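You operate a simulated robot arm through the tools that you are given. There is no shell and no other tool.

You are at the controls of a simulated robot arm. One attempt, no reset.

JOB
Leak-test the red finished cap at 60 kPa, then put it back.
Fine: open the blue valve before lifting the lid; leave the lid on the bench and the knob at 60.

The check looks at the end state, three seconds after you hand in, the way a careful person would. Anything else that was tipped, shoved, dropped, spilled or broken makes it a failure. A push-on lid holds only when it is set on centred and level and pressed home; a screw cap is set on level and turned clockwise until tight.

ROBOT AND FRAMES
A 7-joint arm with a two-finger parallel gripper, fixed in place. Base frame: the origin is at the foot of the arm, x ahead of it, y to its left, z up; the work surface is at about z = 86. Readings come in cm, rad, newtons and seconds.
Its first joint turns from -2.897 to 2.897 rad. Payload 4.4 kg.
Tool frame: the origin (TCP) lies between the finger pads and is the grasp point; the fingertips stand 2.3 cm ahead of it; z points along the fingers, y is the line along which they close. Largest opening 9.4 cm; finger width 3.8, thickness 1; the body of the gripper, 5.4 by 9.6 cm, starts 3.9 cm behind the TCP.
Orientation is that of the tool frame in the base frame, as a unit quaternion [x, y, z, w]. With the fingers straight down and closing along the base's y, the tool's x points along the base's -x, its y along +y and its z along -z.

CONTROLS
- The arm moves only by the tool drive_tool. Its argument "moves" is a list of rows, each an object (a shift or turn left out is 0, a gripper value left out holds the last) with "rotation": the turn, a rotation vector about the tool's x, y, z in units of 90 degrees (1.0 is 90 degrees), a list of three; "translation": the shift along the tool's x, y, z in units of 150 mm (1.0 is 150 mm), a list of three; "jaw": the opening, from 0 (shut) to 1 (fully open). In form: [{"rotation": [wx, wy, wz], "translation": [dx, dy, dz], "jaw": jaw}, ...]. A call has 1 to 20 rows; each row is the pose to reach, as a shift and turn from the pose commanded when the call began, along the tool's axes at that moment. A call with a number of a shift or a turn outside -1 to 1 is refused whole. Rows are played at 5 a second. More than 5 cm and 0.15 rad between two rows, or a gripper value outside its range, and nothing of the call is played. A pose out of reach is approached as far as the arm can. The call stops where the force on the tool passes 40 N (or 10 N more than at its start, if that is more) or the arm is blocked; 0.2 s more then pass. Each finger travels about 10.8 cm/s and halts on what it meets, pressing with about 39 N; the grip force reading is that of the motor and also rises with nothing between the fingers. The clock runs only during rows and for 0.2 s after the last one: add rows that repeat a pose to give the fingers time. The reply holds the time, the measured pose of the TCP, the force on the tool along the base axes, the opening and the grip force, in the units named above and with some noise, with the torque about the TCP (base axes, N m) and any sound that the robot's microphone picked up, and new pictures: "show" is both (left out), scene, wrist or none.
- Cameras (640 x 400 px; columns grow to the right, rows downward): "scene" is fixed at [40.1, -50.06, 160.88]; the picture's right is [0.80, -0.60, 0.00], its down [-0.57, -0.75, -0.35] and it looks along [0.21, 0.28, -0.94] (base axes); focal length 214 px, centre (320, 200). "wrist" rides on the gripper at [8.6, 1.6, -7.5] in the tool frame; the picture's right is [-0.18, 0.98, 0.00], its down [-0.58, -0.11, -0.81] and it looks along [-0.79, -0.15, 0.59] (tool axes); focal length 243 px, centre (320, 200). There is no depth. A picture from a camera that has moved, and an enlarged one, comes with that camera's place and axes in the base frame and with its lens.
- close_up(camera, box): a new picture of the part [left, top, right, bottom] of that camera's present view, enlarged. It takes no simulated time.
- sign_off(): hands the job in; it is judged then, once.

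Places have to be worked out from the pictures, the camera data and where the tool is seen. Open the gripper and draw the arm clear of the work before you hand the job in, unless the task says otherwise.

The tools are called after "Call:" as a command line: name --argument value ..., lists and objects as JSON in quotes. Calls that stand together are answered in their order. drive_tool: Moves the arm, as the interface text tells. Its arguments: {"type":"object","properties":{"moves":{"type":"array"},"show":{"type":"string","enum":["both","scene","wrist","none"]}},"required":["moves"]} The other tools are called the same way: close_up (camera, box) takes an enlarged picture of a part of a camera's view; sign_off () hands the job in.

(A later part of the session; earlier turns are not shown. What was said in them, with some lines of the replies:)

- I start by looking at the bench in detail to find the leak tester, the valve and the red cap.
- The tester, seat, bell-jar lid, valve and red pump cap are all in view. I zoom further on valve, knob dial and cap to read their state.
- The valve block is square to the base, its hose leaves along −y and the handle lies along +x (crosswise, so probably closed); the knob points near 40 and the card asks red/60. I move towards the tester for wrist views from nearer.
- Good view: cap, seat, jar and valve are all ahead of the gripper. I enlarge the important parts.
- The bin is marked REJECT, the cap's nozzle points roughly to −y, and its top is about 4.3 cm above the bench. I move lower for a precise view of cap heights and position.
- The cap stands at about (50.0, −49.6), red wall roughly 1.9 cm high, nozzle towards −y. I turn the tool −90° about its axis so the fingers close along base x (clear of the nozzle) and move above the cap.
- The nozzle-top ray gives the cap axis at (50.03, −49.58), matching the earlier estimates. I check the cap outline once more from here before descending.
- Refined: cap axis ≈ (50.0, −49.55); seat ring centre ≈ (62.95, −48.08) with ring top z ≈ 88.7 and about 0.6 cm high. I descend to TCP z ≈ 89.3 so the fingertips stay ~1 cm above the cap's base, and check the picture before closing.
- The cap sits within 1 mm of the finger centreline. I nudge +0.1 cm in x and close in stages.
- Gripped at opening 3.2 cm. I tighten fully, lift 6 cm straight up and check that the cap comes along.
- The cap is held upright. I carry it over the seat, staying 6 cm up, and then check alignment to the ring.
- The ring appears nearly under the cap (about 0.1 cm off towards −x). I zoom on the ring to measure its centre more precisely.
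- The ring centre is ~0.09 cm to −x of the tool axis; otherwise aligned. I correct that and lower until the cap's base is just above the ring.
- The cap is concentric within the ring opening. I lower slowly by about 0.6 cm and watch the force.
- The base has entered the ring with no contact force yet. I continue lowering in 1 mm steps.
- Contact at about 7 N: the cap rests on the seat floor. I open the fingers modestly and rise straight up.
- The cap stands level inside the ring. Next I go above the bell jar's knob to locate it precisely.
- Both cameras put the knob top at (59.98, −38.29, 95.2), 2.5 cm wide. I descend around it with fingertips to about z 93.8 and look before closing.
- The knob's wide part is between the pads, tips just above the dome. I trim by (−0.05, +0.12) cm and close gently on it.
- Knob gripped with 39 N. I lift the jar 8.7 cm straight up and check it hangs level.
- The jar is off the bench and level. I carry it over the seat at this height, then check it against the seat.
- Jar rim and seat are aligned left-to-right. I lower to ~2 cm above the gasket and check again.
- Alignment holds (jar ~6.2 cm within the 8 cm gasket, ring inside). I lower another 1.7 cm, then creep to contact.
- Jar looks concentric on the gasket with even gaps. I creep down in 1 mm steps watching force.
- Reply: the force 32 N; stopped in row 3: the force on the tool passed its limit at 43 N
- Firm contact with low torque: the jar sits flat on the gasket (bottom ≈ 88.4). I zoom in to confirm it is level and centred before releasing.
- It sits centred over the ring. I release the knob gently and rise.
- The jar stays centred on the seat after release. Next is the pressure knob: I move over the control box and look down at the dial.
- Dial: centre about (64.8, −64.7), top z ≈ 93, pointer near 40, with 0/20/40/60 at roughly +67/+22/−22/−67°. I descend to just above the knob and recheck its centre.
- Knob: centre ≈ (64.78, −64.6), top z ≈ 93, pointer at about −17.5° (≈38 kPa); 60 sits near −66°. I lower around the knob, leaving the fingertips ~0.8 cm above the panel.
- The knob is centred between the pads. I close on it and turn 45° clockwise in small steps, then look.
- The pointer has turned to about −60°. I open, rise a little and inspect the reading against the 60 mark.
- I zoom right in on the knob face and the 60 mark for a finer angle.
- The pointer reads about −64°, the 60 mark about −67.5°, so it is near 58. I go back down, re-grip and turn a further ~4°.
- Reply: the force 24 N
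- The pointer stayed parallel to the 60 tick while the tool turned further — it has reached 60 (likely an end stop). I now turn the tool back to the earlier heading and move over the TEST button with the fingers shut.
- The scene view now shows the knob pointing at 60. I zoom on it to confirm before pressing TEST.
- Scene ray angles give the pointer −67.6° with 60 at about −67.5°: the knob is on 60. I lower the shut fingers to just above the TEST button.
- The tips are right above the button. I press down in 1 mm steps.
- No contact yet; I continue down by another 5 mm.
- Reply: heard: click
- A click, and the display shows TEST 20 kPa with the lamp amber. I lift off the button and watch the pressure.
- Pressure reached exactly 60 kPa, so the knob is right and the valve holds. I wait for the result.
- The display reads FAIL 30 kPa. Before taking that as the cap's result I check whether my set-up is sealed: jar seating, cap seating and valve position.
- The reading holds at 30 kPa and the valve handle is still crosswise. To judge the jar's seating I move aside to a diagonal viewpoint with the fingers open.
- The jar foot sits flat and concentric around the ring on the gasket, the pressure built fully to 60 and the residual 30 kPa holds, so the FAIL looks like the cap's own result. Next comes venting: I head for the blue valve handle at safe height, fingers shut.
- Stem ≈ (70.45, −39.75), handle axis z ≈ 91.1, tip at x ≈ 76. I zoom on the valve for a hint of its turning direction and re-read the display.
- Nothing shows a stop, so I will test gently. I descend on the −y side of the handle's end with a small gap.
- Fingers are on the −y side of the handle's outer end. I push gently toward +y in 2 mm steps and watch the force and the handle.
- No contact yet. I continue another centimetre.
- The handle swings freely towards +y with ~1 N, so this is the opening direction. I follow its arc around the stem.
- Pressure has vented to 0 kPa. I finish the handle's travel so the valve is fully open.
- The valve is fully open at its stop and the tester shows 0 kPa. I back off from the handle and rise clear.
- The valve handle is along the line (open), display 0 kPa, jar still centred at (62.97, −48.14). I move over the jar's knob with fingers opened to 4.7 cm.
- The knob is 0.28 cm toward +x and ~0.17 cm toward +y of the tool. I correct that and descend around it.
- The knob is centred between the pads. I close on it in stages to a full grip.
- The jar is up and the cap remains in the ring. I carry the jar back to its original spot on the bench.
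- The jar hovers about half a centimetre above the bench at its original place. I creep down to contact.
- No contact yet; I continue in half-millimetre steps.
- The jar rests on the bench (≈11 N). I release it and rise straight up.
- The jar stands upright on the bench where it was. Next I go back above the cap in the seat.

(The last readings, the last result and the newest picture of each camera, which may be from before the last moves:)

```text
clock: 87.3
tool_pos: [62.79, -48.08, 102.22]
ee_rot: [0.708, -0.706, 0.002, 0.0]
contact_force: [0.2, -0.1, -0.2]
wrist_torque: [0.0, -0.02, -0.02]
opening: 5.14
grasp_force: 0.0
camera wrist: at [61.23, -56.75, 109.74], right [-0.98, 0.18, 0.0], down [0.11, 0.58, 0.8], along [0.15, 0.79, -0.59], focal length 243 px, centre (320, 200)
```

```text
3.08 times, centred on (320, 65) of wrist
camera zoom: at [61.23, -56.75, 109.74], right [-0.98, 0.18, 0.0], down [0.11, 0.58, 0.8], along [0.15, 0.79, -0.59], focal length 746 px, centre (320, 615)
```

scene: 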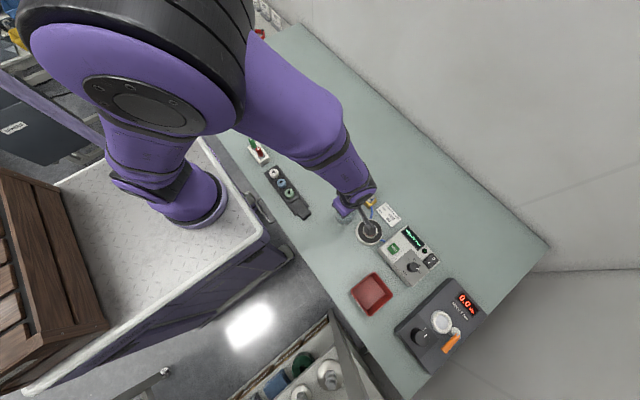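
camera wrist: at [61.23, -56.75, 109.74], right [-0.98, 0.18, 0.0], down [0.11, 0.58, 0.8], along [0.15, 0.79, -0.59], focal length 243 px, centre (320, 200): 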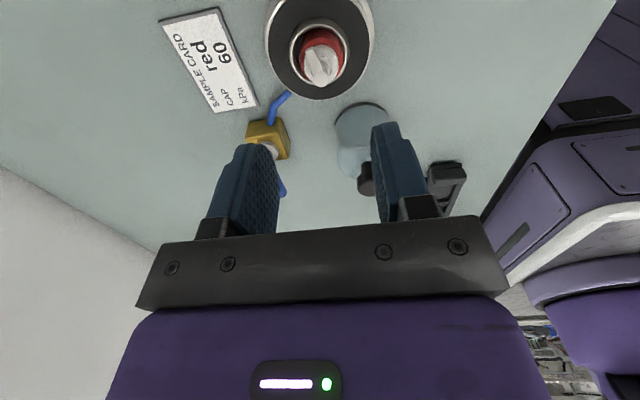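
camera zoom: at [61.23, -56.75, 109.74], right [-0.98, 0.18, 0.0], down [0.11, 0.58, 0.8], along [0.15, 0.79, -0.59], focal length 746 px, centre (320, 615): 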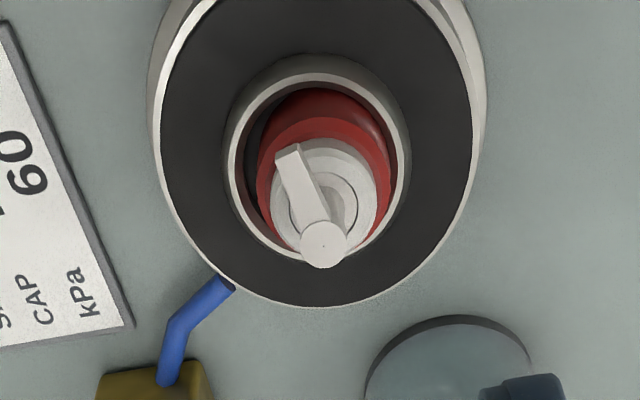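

The cap stands centred in the ring. I trim −0.08 cm in x and descend to TCP z ≈ 91.5, tips just above the ring.

Call:
drive_tool --moves '[{"translation": [0, 0.005, 0.15], "jaw": 0.55}, {"translation": [0, 0.005, 0.32], "jaw": 0.55}, {"translation": [0, 0.005, 0.5], "jaw": 0.55}, {"translation": [0, 0.005, 0.63], "jaw": 0.55}, {"translation": [0, 0.005, 0.69], "jaw": 0.55}, {"translation": [0, 0.005, 0.713], "jaw": 0.55}, {"translation": [0, 0.005, 0.713], "jaw": 0.55}]' --show "wrist"

Call:
close_up --camera "wrist" --box '[220, 90, 440, 240]'

```text
clock: 88.9
tool_pos: [62.97, -48.06, 91.4]
ee_rot: [0.707, -0.707, 0.001, -0.001]
contact_force: [0.7, 0.4, -0.5]
wrist_torque: [0.0, 0.01, 0.01]
opening: 5.18
grasp_force: 0.0
camera wrist: at [61.25, -56.8, 98.84], right [-0.98, 0.18, 0.0], down [0.11, 0.58, 0.81], along [0.15, 0.79, -0.59], focal length 243 px, centre (320, 200)
```

wrist: 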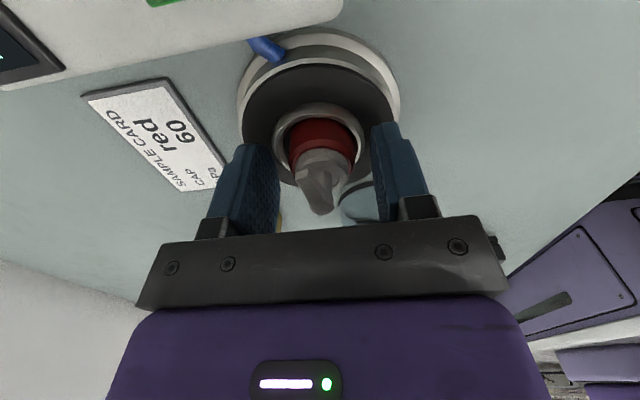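

```text
2.67 times, centred on (330, 165) of wrist
camera zoom: at [61.25, -56.8, 98.84], right [-0.98, 0.18, 0.0], down [0.11, 0.58, 0.81], along [0.15, 0.79, -0.59], focal length 647 px, centre (293, 293)
```

zoom: 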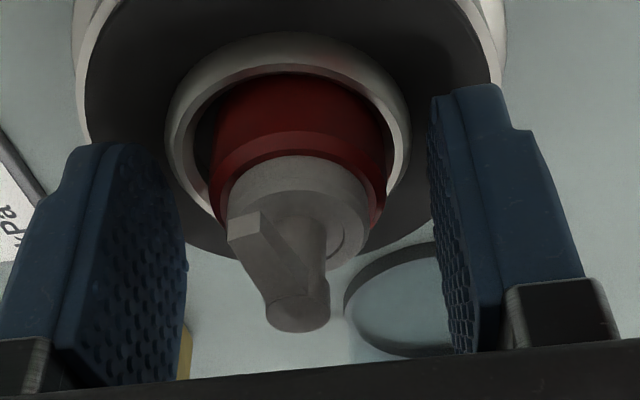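

The cap is between the pads with the tips clear of the ring. I trim 0.08 cm and close in stages.

Call:
drive_tool --moves '[{"translation": [0, 0.005, 0], "jaw": 0.42}, {"translation": [0, 0.005, 0], "jaw": 0.38}, {"translation": [0, 0.005, 0], "jaw": 0.36}, {"translation": [0, 0.005, 0], "jaw": 0.34}, {"translation": [0, 0.005, 0], "jaw": 0.32}, {"translation": [0, 0.005, 0], "jaw": 0.3}, {"translation": [0, 0.005, 0], "jaw": 0.2}, {"translation": [0, 0.005, 0], "jaw": 0.0}, {"translation": [0, 0.005, 0], "jaw": 0.0}]' --show "wrist"

Call:
close_up --camera "wrist" --box '[220, 90, 440, 240]'

```text
clock: 90.9
tool_pos: [62.81, -48.19, 91.39]
ee_rot: [0.708, -0.706, 0.001, 0.0]
contact_force: [0.0, -0.4, -0.7]
wrist_torque: [0.02, -0.02, -0.01]
opening: 3.16
grasp_force: 9.7
camera wrist: at [61.14, -56.84, 98.85], right [-0.98, 0.18, 0.0], down [0.11, 0.58, 0.81], along [0.15, 0.79, -0.59], focal length 243 px, centre (320, 200)
```

wrist: 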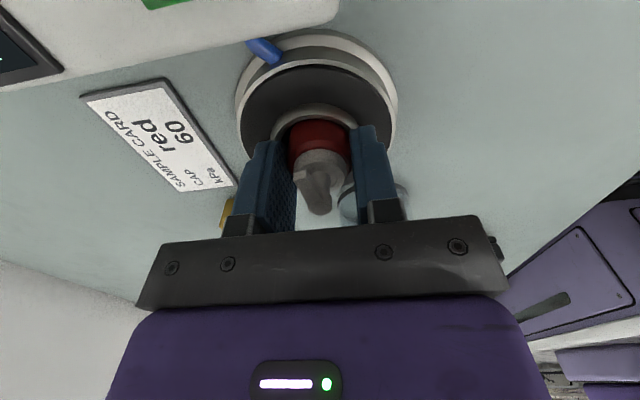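

```text
2.67 times, centred on (330, 165) of wrist
camera zoom: at [61.14, -56.84, 98.85], right [-0.98, 0.18, 0.0], down [0.11, 0.58, 0.81], along [0.15, 0.79, -0.59], focal length 647 px, centre (293, 293)
```

zoom: 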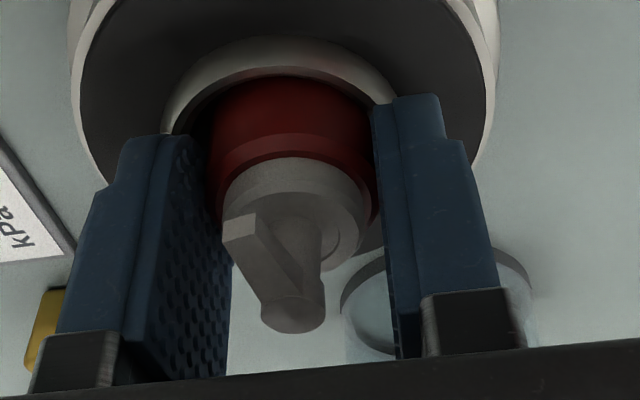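

Gripped (3.16 cm). I lift clear of the ring and check.

Call:
drive_tool --moves '[{"translation": [0, 0, -0.03], "jaw": 0.0}, {"translation": [0, 0, -0.09], "jaw": 0.0}, {"translation": [0, 0, -0.18], "jaw": 0.0}, {"translation": [0, 0, -0.28], "jaw": 0.0}, {"translation": [0, 0, -0.33], "jaw": 0.0}, {"translation": [0, 0, -0.33], "jaw": 0.0}]' --show "wrist"

Call:
drive_tool --moves '[{"translation": [0.01, 0.1, 0], "jaw": 0.0}, {"translation": [0.03, 0.3, 0], "jaw": 0.0}, {"translation": [0.055, 0.5, 0], "jaw": 0.0}, {"translation": [0.075, 0.7, 0], "jaw": 0.0}, {"translation": [0.09, 0.82, 0], "jaw": 0.0}, {"translation": [0.0927, 0.859, 0], "jaw": 0.0}, {"translation": [0.0927, 0.859, 0], "jaw": 0.0}]' --show "both"

Call:
close_up --camera "wrist" --box '[220, 60, 440, 240]'

```text
clock: 92.3
tool_pos: [62.75, -48.23, 96.28]
ee_rot: [0.708, -0.706, 0.001, 0.0]
contact_force: [0.1, 0.5, 0.0]
wrist_torque: [-0.02, 0.03, 0.03]
opening: 3.17
grasp_force: 10.3
camera wrist: at [61.13, -56.85, 103.83], right [-0.98, 0.18, 0.0], down [0.11, 0.58, 0.81], along [0.15, 0.79, -0.59], focal length 243 px, centre (320, 200)
```

wrist: 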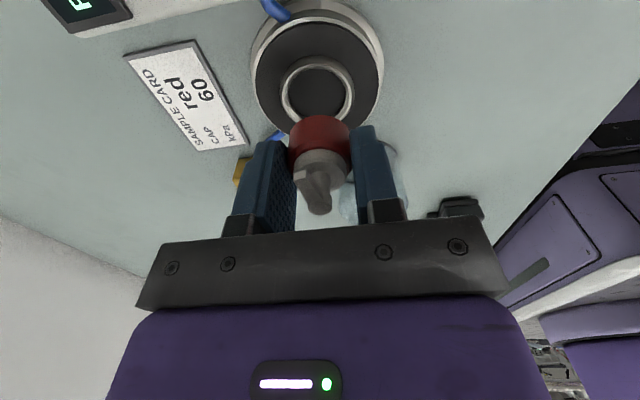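

```text
clock: 93.9
tool_pos: [49.72, -49.55, 96.34]
ee_rot: [0.708, -0.706, 0.001, 0.0]
contact_force: [-0.6, 0.3, 0.0]
wrist_torque: [-0.06, -0.02, -0.04]
opening: 3.18
grasp_force: 10.4
camera wrist: at [48.16, -58.27, 103.78], right [-0.98, 0.18, 0.0], down [0.11, 0.58, 0.81], along [0.15, 0.79, -0.59], focal length 243 px, centre (320, 200)
```

scene: 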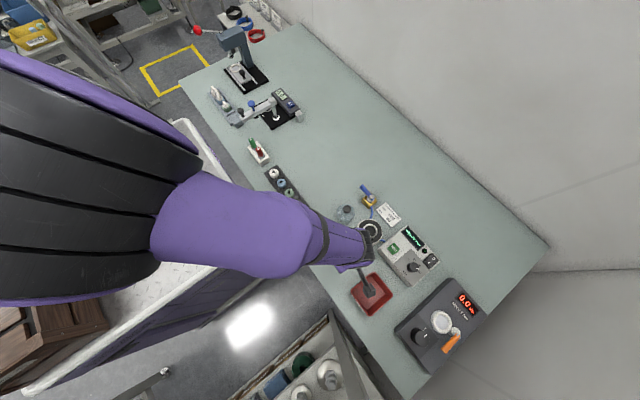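
wrist: 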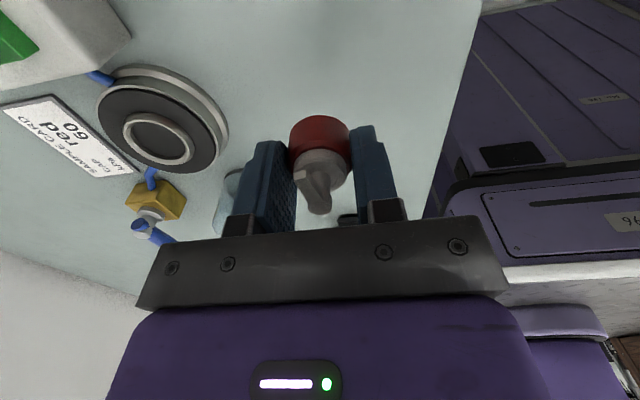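

```text
2.22 times, centred on (330, 150) of wrist
camera zoom: at [48.16, -58.27, 103.78], right [-0.98, 0.18, 0.0], down [0.11, 0.58, 0.81], along [0.15, 0.79, -0.59], focal length 539 px, centre (298, 311)
```

zoom: 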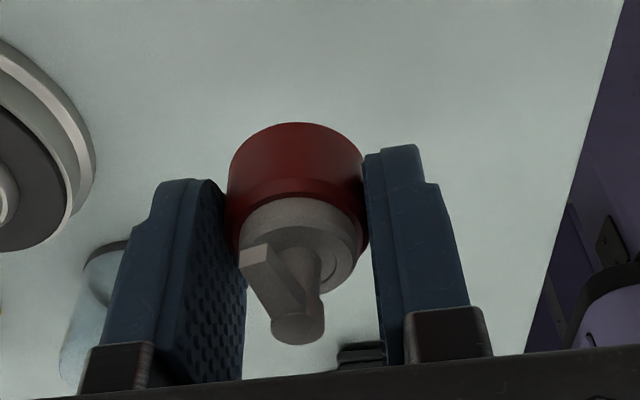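

Compared with the original grasp the tool is ~0.25 cm short in x; I correct that and lower to just above the bench.

Call:
drive_tool --moves '[{"translation": [0, -0.017, 0.08], "jaw": 0.0}, {"translation": [0, -0.017, 0.2], "jaw": 0.0}, {"translation": [0, -0.017, 0.32], "jaw": 0.0}, {"translation": [0, -0.017, 0.4], "jaw": 0.0}, {"translation": [0, -0.017, 0.43], "jaw": 0.0}, {"translation": [0, -0.017, 0.43], "jaw": 0.0}]' --show "none"

Call:
drive_tool --moves '[{"translation": [0, 0, 0.007], "jaw": 0.0}, {"translation": [0, 0, 0.014], "jaw": 0.0}, {"translation": [0, 0, 0.014], "jaw": 0.0}]' --show "wrist"

```text
clock: 95.3
tool_pos: [50.15, -49.58, 89.74]
ee_rot: [0.709, -0.706, 0.001, 0.0]
contact_force: [0.2, 0.3, 0.0]
wrist_torque: [0.03, 0.02, 0.03]
opening: 3.18
grasp_force: 9.6
```

```text
clock: 96.1
tool_pos: [50.08, -49.6, 89.52]
ee_rot: [0.707, -0.707, 0.001, 0.001]
contact_force: [0.5, 0.6, 0.2]
wrist_torque: [0.0, -0.02, 0.01]
opening: 3.18
grasp_force: 9.8
camera wrist: at [48.49, -58.36, 97.11], right [-0.98, 0.18, 0.0], down [0.11, 0.58, 0.81], along [0.15, 0.79, -0.59], focal length 243 px, centre (320, 200)
```

wrist: 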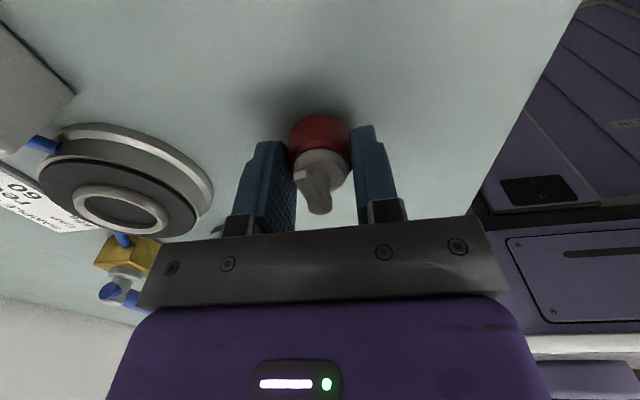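

Now within a millimetre of the original grasp position. I creep down to contact.

Call:
drive_tool --moves '[{"translation": [0, 0.003, 0.006], "jaw": 0.0}, {"translation": [0, 0.003, 0.006], "jaw": 0.0}]' --show "none"

Call:
drive_tool --moves '[{"translation": [0, 0, 0.005], "jaw": 0.0}, {"translation": [0, 0, 0.005], "jaw": 0.0}]' --show "none"

```text
clock: 96.7
tool_pos: [50.04, -49.67, 89.5]
ee_rot: [0.707, -0.707, 0.002, 0.0]
contact_force: [-0.2, 0.6, -0.3]
wrist_torque: [-0.04, -0.03, 0.04]
opening: 3.16
grasp_force: 9.7
```

```text
clock: 97.3
tool_pos: [50.04, -49.5, 89.24]
ee_rot: [0.708, -0.706, 0.001, 0.0]
contact_force: [0.0, 0.0, -0.3]
wrist_torque: [-0.02, 0.04, 0.0]
opening: 3.2
grasp_force: 9.6
```

Still free; I continue half a millimetre at a time.

Call:
drive_tool --moves '[{"translation": [0, 0, 0.004], "jaw": 0.0}, {"translation": [0, 0, 0.004], "jaw": 0.0}]' --show "none"

Call:
drive_tool --moves '[{"translation": [0, 0, 0.004], "jaw": 0.0}, {"translation": [0, 0, 0.004], "jaw": 0.0}]' --show "wrist"

```text
clock: 97.9
tool_pos: [50.07, -49.5, 89.42]
ee_rot: [0.708, -0.706, 0.001, 0.0]
contact_force: [0.1, 0.2, 0.1]
wrist_torque: [-0.03, 0.02, 0.01]
opening: 3.18
grasp_force: 10.0
```

```text
clock: 98.5
tool_pos: [50.11, -49.55, 89.33]
ee_rot: [0.708, -0.706, 0.002, 0.0]
contact_force: [-0.3, -0.7, 0.0]
wrist_torque: [-0.05, -0.01, -0.03]
opening: 3.17
grasp_force: 9.9
camera wrist: at [48.46, -58.3, 96.86], right [-0.98, 0.18, 0.0], down [0.11, 0.58, 0.81], along [0.15, 0.79, -0.59], focal length 243 px, centre (320, 200)
```

wrist: 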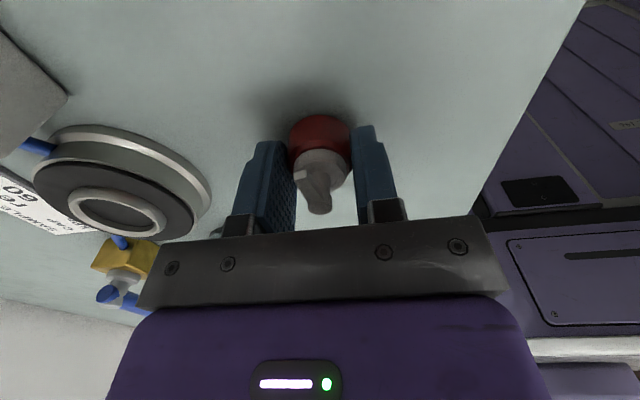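

Camera height says I am ~1 mm above the original grip height. I continue down.

Call:
drive_tool --moves '[{"translation": [0, 0, 0.004], "jaw": 0.0}, {"translation": [0, 0, 0.004], "jaw": 0.0}]' --show "none"

Call:
drive_tool --moves '[{"translation": [0, 0, 0.004], "jaw": 0.0}, {"translation": [0, 0, 0.004], "jaw": 0.0}]' --show "wrist"

Call:
close_up --camera "wrist" --box '[220, 60, 440, 240]'

```text
clock: 99.1
tool_pos: [50.11, -49.66, 89.25]
ee_rot: [0.708, -0.707, 0.001, 0.0]
contact_force: [0.1, 0.5, 0.5]
wrist_torque: [0.01, -0.02, -0.05]
opening: 3.18
grasp_force: 10.5
```

```text
clock: 99.7
tool_pos: [50.05, -49.55, 89.26]
ee_rot: [0.708, -0.706, 0.002, 0.0]
contact_force: [-0.4, -0.9, 0.0]
wrist_torque: [-0.01, 0.02, 0.0]
opening: 3.19
grasp_force: 10.1
camera wrist: at [48.45, -58.29, 96.77], right [-0.98, 0.18, 0.0], down [0.11, 0.58, 0.81], along [0.15, 0.79, -0.59], focal length 243 px, centre (320, 200)
```

wrist: 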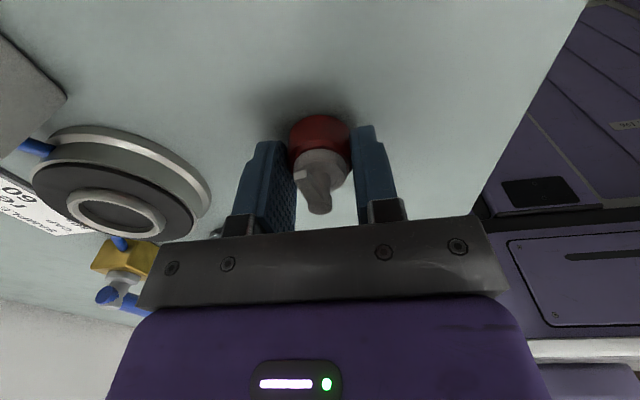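

```text
2.22 times, centred on (330, 150) of wrist
camera zoom: at [48.45, -58.29, 96.77], right [-0.98, 0.18, 0.0], down [0.11, 0.58, 0.81], along [0.15, 0.79, -0.59], focal length 539 px, centre (298, 311)
```

zoom: 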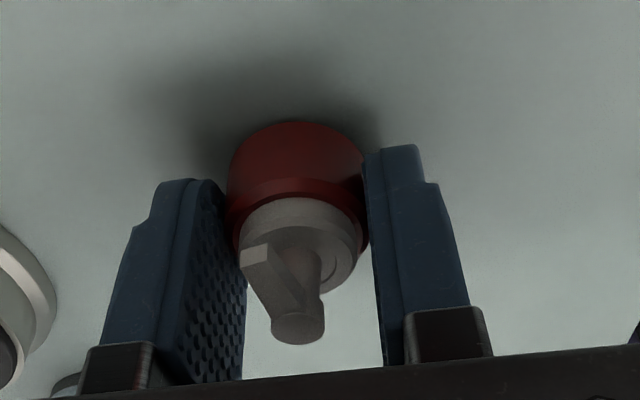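

The cap's foot should be within a millimetre of the bench. Two more small steps.

Call:
drive_tool --moves '[{"translation": [0, 0, 0.004], "jaw": 0.0}, {"translation": [0, 0, 0.004], "jaw": 0.0}]' --show "none"

Call:
drive_tool --moves '[{"translation": [0, 0, 0.004], "jaw": 0.0}, {"translation": [0, 0, 0.004], "jaw": 0.0}]' --show "none"

```text
clock: 100.3
tool_pos: [50.04, -49.66, 89.16]
ee_rot: [0.708, -0.707, 0.001, 0.0]
contact_force: [0.4, -0.3, 0.1]
wrist_torque: [-0.01, -0.01, 0.0]
opening: 3.2
grasp_force: 9.4
```

```text
clock: 100.9
tool_pos: [50.12, -49.57, 89.16]
ee_rot: [0.707, -0.707, 0.0, 0.0]
contact_force: [-0.5, -0.1, 0.6]
wrist_torque: [0.04, 0.0, -0.02]
opening: 3.16
grasp_force: 9.6
```

Still no load; I continue.

Call:
drive_tool --moves '[{"translation": [0, 0, 0.005], "jaw": 0.0}, {"translation": [0, 0, 0.005], "jaw": 0.0}]' --show "none"

Call:
drive_tool --moves '[{"translation": [0, 0, 0.004], "jaw": 0.0}, {"translation": [0, 0, 0.004], "jaw": 0.0}]' --show "wrist"

Call:
close_up --camera "wrist" --box '[220, 60, 440, 240]'

```text
clock: 101.5
tool_pos: [50.19, -49.64, 89.09]
ee_rot: [0.707, -0.707, 0.001, 0.0]
contact_force: [-0.5, -0.5, 0.0]
wrist_torque: [0.01, -0.03, -0.01]
opening: 3.19
grasp_force: 10.1
```

```text
clock: 102.1
tool_pos: [50.16, -49.63, 88.87]
ee_rot: [-0.707, 0.707, -0.001, 0.0]
contact_force: [0.0, 0.7, 0.2]
wrist_torque: [-0.03, 0.0, -0.03]
opening: 3.2
grasp_force: 10.3
camera wrist: at [48.48, -58.33, 96.46], right [-0.98, 0.18, 0.0], down [0.11, 0.58, 0.81], along [0.15, 0.79, -0.59], focal length 243 px, centre (320, 200)
```

wrist: 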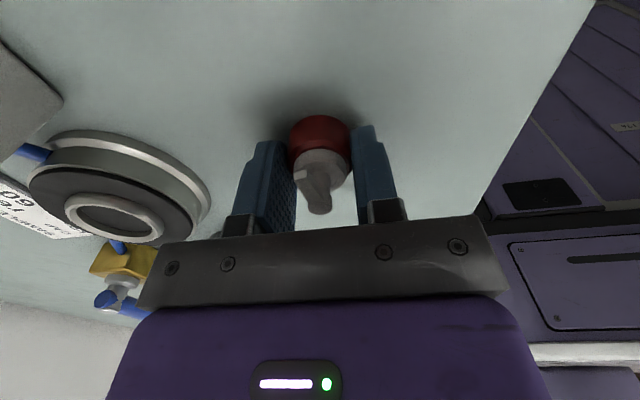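

```text
2.22 times, centred on (330, 150) of wrist
camera zoom: at [48.48, -58.33, 96.46], right [-0.98, 0.18, 0.0], down [0.11, 0.58, 0.81], along [0.15, 0.79, -0.59], focal length 539 px, centre (298, 311)
```

zoom: 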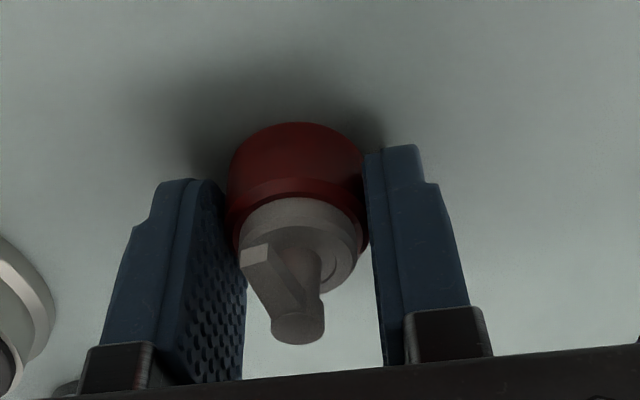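

Camera height shows I am 0.3 cm below the original grip, consistent with the cap having slid up slightly in the pads (seat floor ≈ 88.4). Contact should be imminent; I keep creeping.

Call:
drive_tool --moves '[{"translation": [0, 0, 0.004], "jaw": 0.0}, {"translation": [0, 0, 0.004], "jaw": 0.0}]' --show "none"

Call:
drive_tool --moves '[{"translation": [0, 0, 0.004], "jaw": 0.0}, {"translation": [0, 0, 0.004], "jaw": 0.0}]' --show "none"

```text
clock: 102.7
tool_pos: [50.13, -49.59, 88.84]
ee_rot: [0.708, -0.706, 0.002, -0.001]
contact_force: [-1.1, 0.1, 5.8]
wrist_torque: [0.02, 0.03, 0.03]
opening: 3.16
grasp_force: 9.5
```

```text
clock: 103.3
tool_pos: [50.07, -49.69, 88.97]
ee_rot: [0.708, -0.706, 0.002, 0.0]
contact_force: [0.8, 0.3, 7.3]
wrist_torque: [0.03, 0.01, 0.0]
opening: 3.17
grasp_force: 10.5
```

The cap's foot now carries about 6–7 N: it is on the bench. I open slowly and rise straight up.

Call:
drive_tool --moves '[{"jaw": 0.35}, {"jaw": 0.38}, {"jaw": 0.45}, {"jaw": 0.6}, {"jaw": 0.7}, {"translation": [0, 0, -0.1], "jaw": 0.7}, {"translation": [0, 0, -0.3], "jaw": 0.7}, {"translation": [0, 0, -0.5], "jaw": 0.7}, {"translation": [0, 0, -0.65], "jaw": 0.7}, {"translation": [0, 0, -0.65], "jaw": 0.7}]' --show "wrist"

Call:
close_up --camera "wrist" --box '[270, 20, 370, 120]'

```text
clock: 105.5
tool_pos: [50.08, -49.84, 98.65]
ee_rot: [0.708, -0.706, 0.002, 0.0]
contact_force: [-0.1, -0.3, -0.4]
wrist_torque: [-0.01, 0.0, -0.02]
opening: 6.6
grasp_force: 0.0
camera wrist: at [48.5, -58.46, 106.16], right [-0.98, 0.18, 0.0], down [0.11, 0.58, 0.81], along [0.15, 0.79, -0.59], focal length 243 px, centre (320, 200)
```

wrist: 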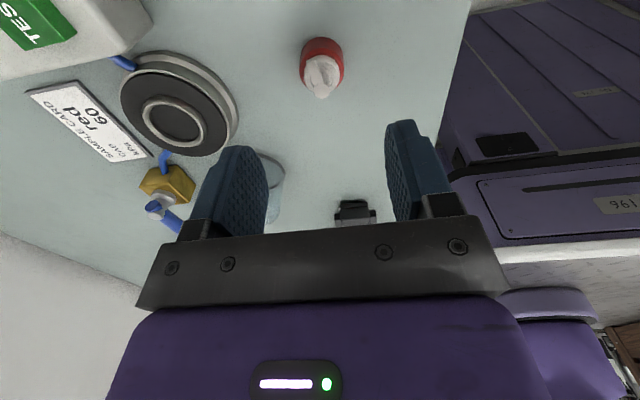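

```text
4.00 times, centred on (320, 70) of wrist
camera zoom: at [48.5, -58.46, 106.16], right [-0.98, 0.18, 0.0], down [0.11, 0.58, 0.81], along [0.15, 0.79, -0.59], focal length 970 px, centre (320, 720)
```

zoom: 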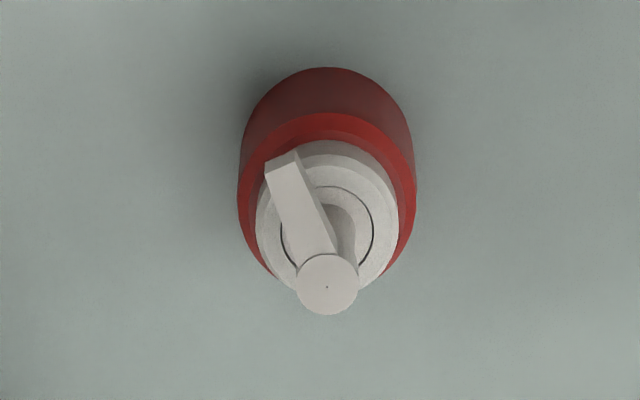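

The cap stands upright at (50.03, −49.6), its original place and heading. I draw the arm up and away and check the whole bench.

Call:
drive_tool --moves '[{"translation": [0, 0, -0.2], "jaw": 1.0}, {"translation": [0, 0, -0.45], "jaw": 1.0}, {"translation": [0, 0, -0.7], "jaw": 1.0}, {"translation": [0, 0, -0.95], "jaw": 1.0}, {"translation": [0, 0, -1.0], "jaw": 1.0}]' --show "none"

Call:
drive_tool --moves '[{"translation": [-0.2, 0, 0], "jaw": 1.0}, {"translation": [-0.45, 0, 0], "jaw": 1.0}, {"translation": [-0.7, -0.02, 0], "jaw": 1.0}, {"translation": [-0.9, -0.05, 0], "jaw": 1.0}, {"translation": [-1.0, -0.1, 0], "jaw": 1.0}]' --show "none"

Call:
drive_tool --moves '[{"translation": [-0.2, -0.05, 0], "jaw": 1.0}, {"translation": [-0.45, -0.1, 0], "jaw": 1.0}, {"translation": [-0.7, -0.15, 0], "jaw": 1.0}, {"translation": [-0.9, -0.2, 0], "jaw": 1.0}, {"translation": [-1.0, -0.25, 0], "jaw": 1.0}, {"translation": [-1.0, -0.25, 0], "jaw": 1.0}]' --show "both"

Call:
close_up --camera "scene" --box '[320, 170, 480, 290]'

Call:
close_up --camera "scene" --box '[325, 240, 365, 270]'

Call:
close_up --camera "scene" --box '[396, 252, 436, 282]'

```text
clock: 106.7
tool_pos: [49.97, -49.42, 113.64]
ee_rot: [0.708, -0.707, 0.001, 0.0]
contact_force: [0.1, -0.7, 0.7]
wrist_torque: [-0.02, 0.0, 0.03]
opening: 9.41
grasp_force: 0.0
```

```text
clock: 107.9
tool_pos: [51.66, -34.54, 113.49]
ee_rot: [0.707, -0.707, 0.003, 0.0]
contact_force: [0.4, 0.4, -0.5]
wrist_torque: [0.0, -0.05, -0.01]
opening: 9.37
grasp_force: 0.1
```

```text
clock: 109.3
tool_pos: [55.1, -19.46, 113.44]
ee_rot: [0.708, -0.706, 0.001, 0.0]
contact_force: [0.3, -0.9, -0.7]
wrist_torque: [0.02, -0.03, -0.01]
opening: 9.39
grasp_force: 0.0
camera wrist: at [53.51, -28.31, 121.0], right [-0.98, 0.18, 0.0], down [0.11, 0.58, 0.81], along [0.15, 0.79, -0.59], focal length 243 px, centre (320, 200)
```

scene: 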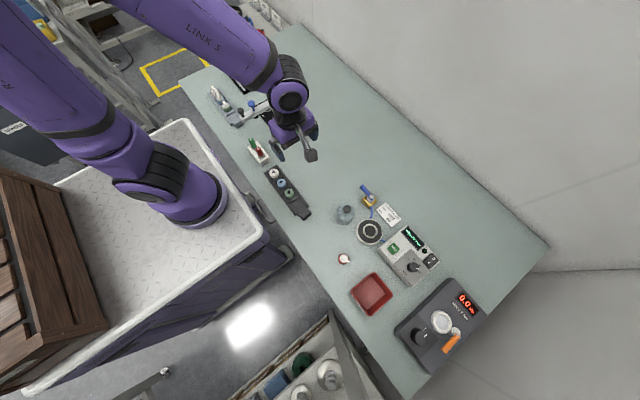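
wrist: 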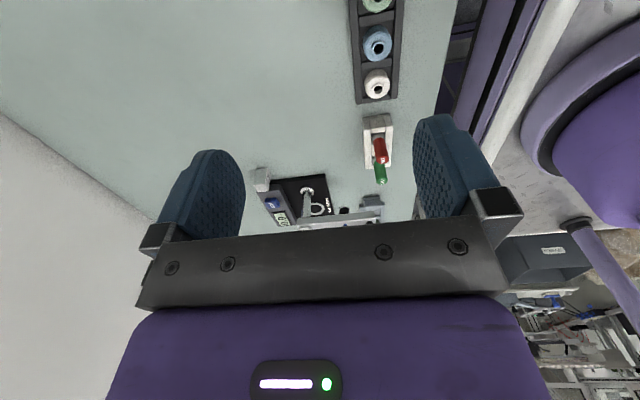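

```text
3.33 times, centred on (400, 230) of scene
camera zoom: at [40.1, -50.06, 160.88], right [0.8, -0.6, 0.0], down [-0.57, -0.75, -0.35], along [0.21, 0.28, -0.94], focal length 715 px, centre (53, 100)
```

zoom: 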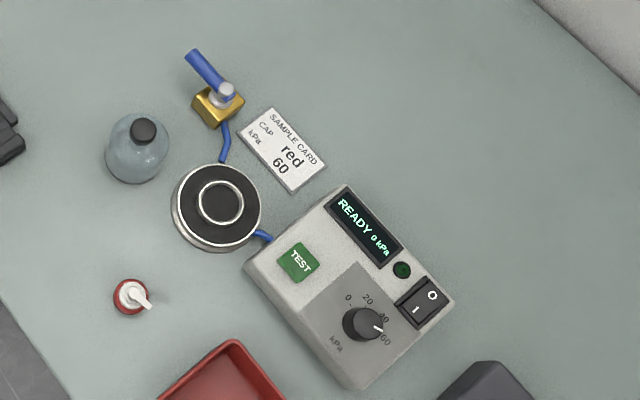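

```text
13.33 times, centred on (345, 255) of scene
camera zoom: at [40.1, -50.06, 160.88], right [0.8, -0.6, 0.0], down [-0.57, -0.75, -0.35], along [0.21, 0.28, -0.94], focal length 2860 px, centre (-13, -533)
```

zoom: 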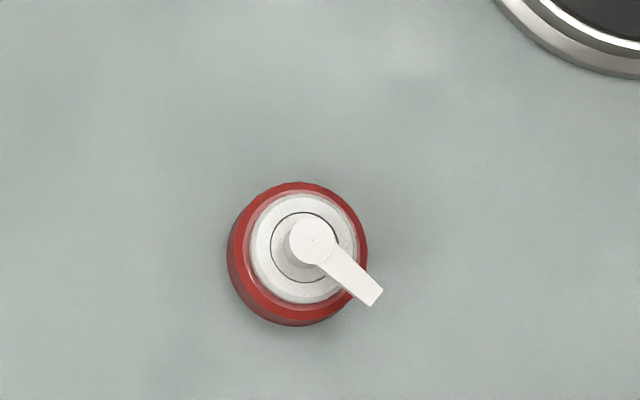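

```text
13.33 times, centred on (416, 267) of scene
camera zoom: at [40.1, -50.06, 160.88], right [0.8, -0.6, 0.0], down [-0.57, -0.75, -0.35], along [0.21, 0.28, -0.94], focal length 2860 px, centre (-960, -693)
```

zoom: 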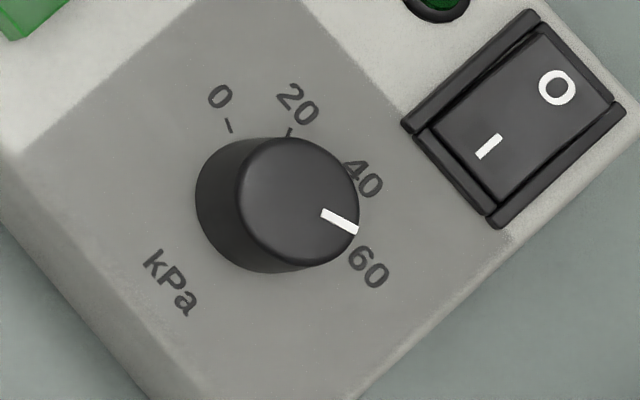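

Final check of the pictures:
- The cap is upright in its original spot.
- The lid is on the bench.
- The knob is on 60 and the valve is open.
- The tester shows READY 0 kPa.
- Nothing else has moved; the gripper is open and clear.

The test at 60 kPa ended in FAIL at 30 kPa. I put the cap back as instructed and now hand in.

Call:
sign_off

```text
The job is handed in.
```

I leak-tested the red cap at 60 kPa and it **failed**. The pressure reached 60 kPa, then dropped, and the tester showed FAIL at 30 kPa.

I ran the test once and did not repeat it. The lid was centred and flat on the gasket and the valve was closed. The reading also held steady at 30 kPa until I vented it, so I took the fail as the cap's own result. The tester cleared back to READY once I was done, so that result is no longer on its display.

I put the cap back as you asked, not in the REJECT bin. How things stand now:

- **Cap:** upright in its original spot, within about 1–2 mm, with the nozzle facing the same way.
- **Valve:** I opened it and saw 0 kPa before lifting the lid, and left it open.
- **Lid:** standing on the bench where it was.
- **Knob:** left at 60.
- **Arm:** gripper open and clear of the work; nothing else looked disturbed in the final pictures.
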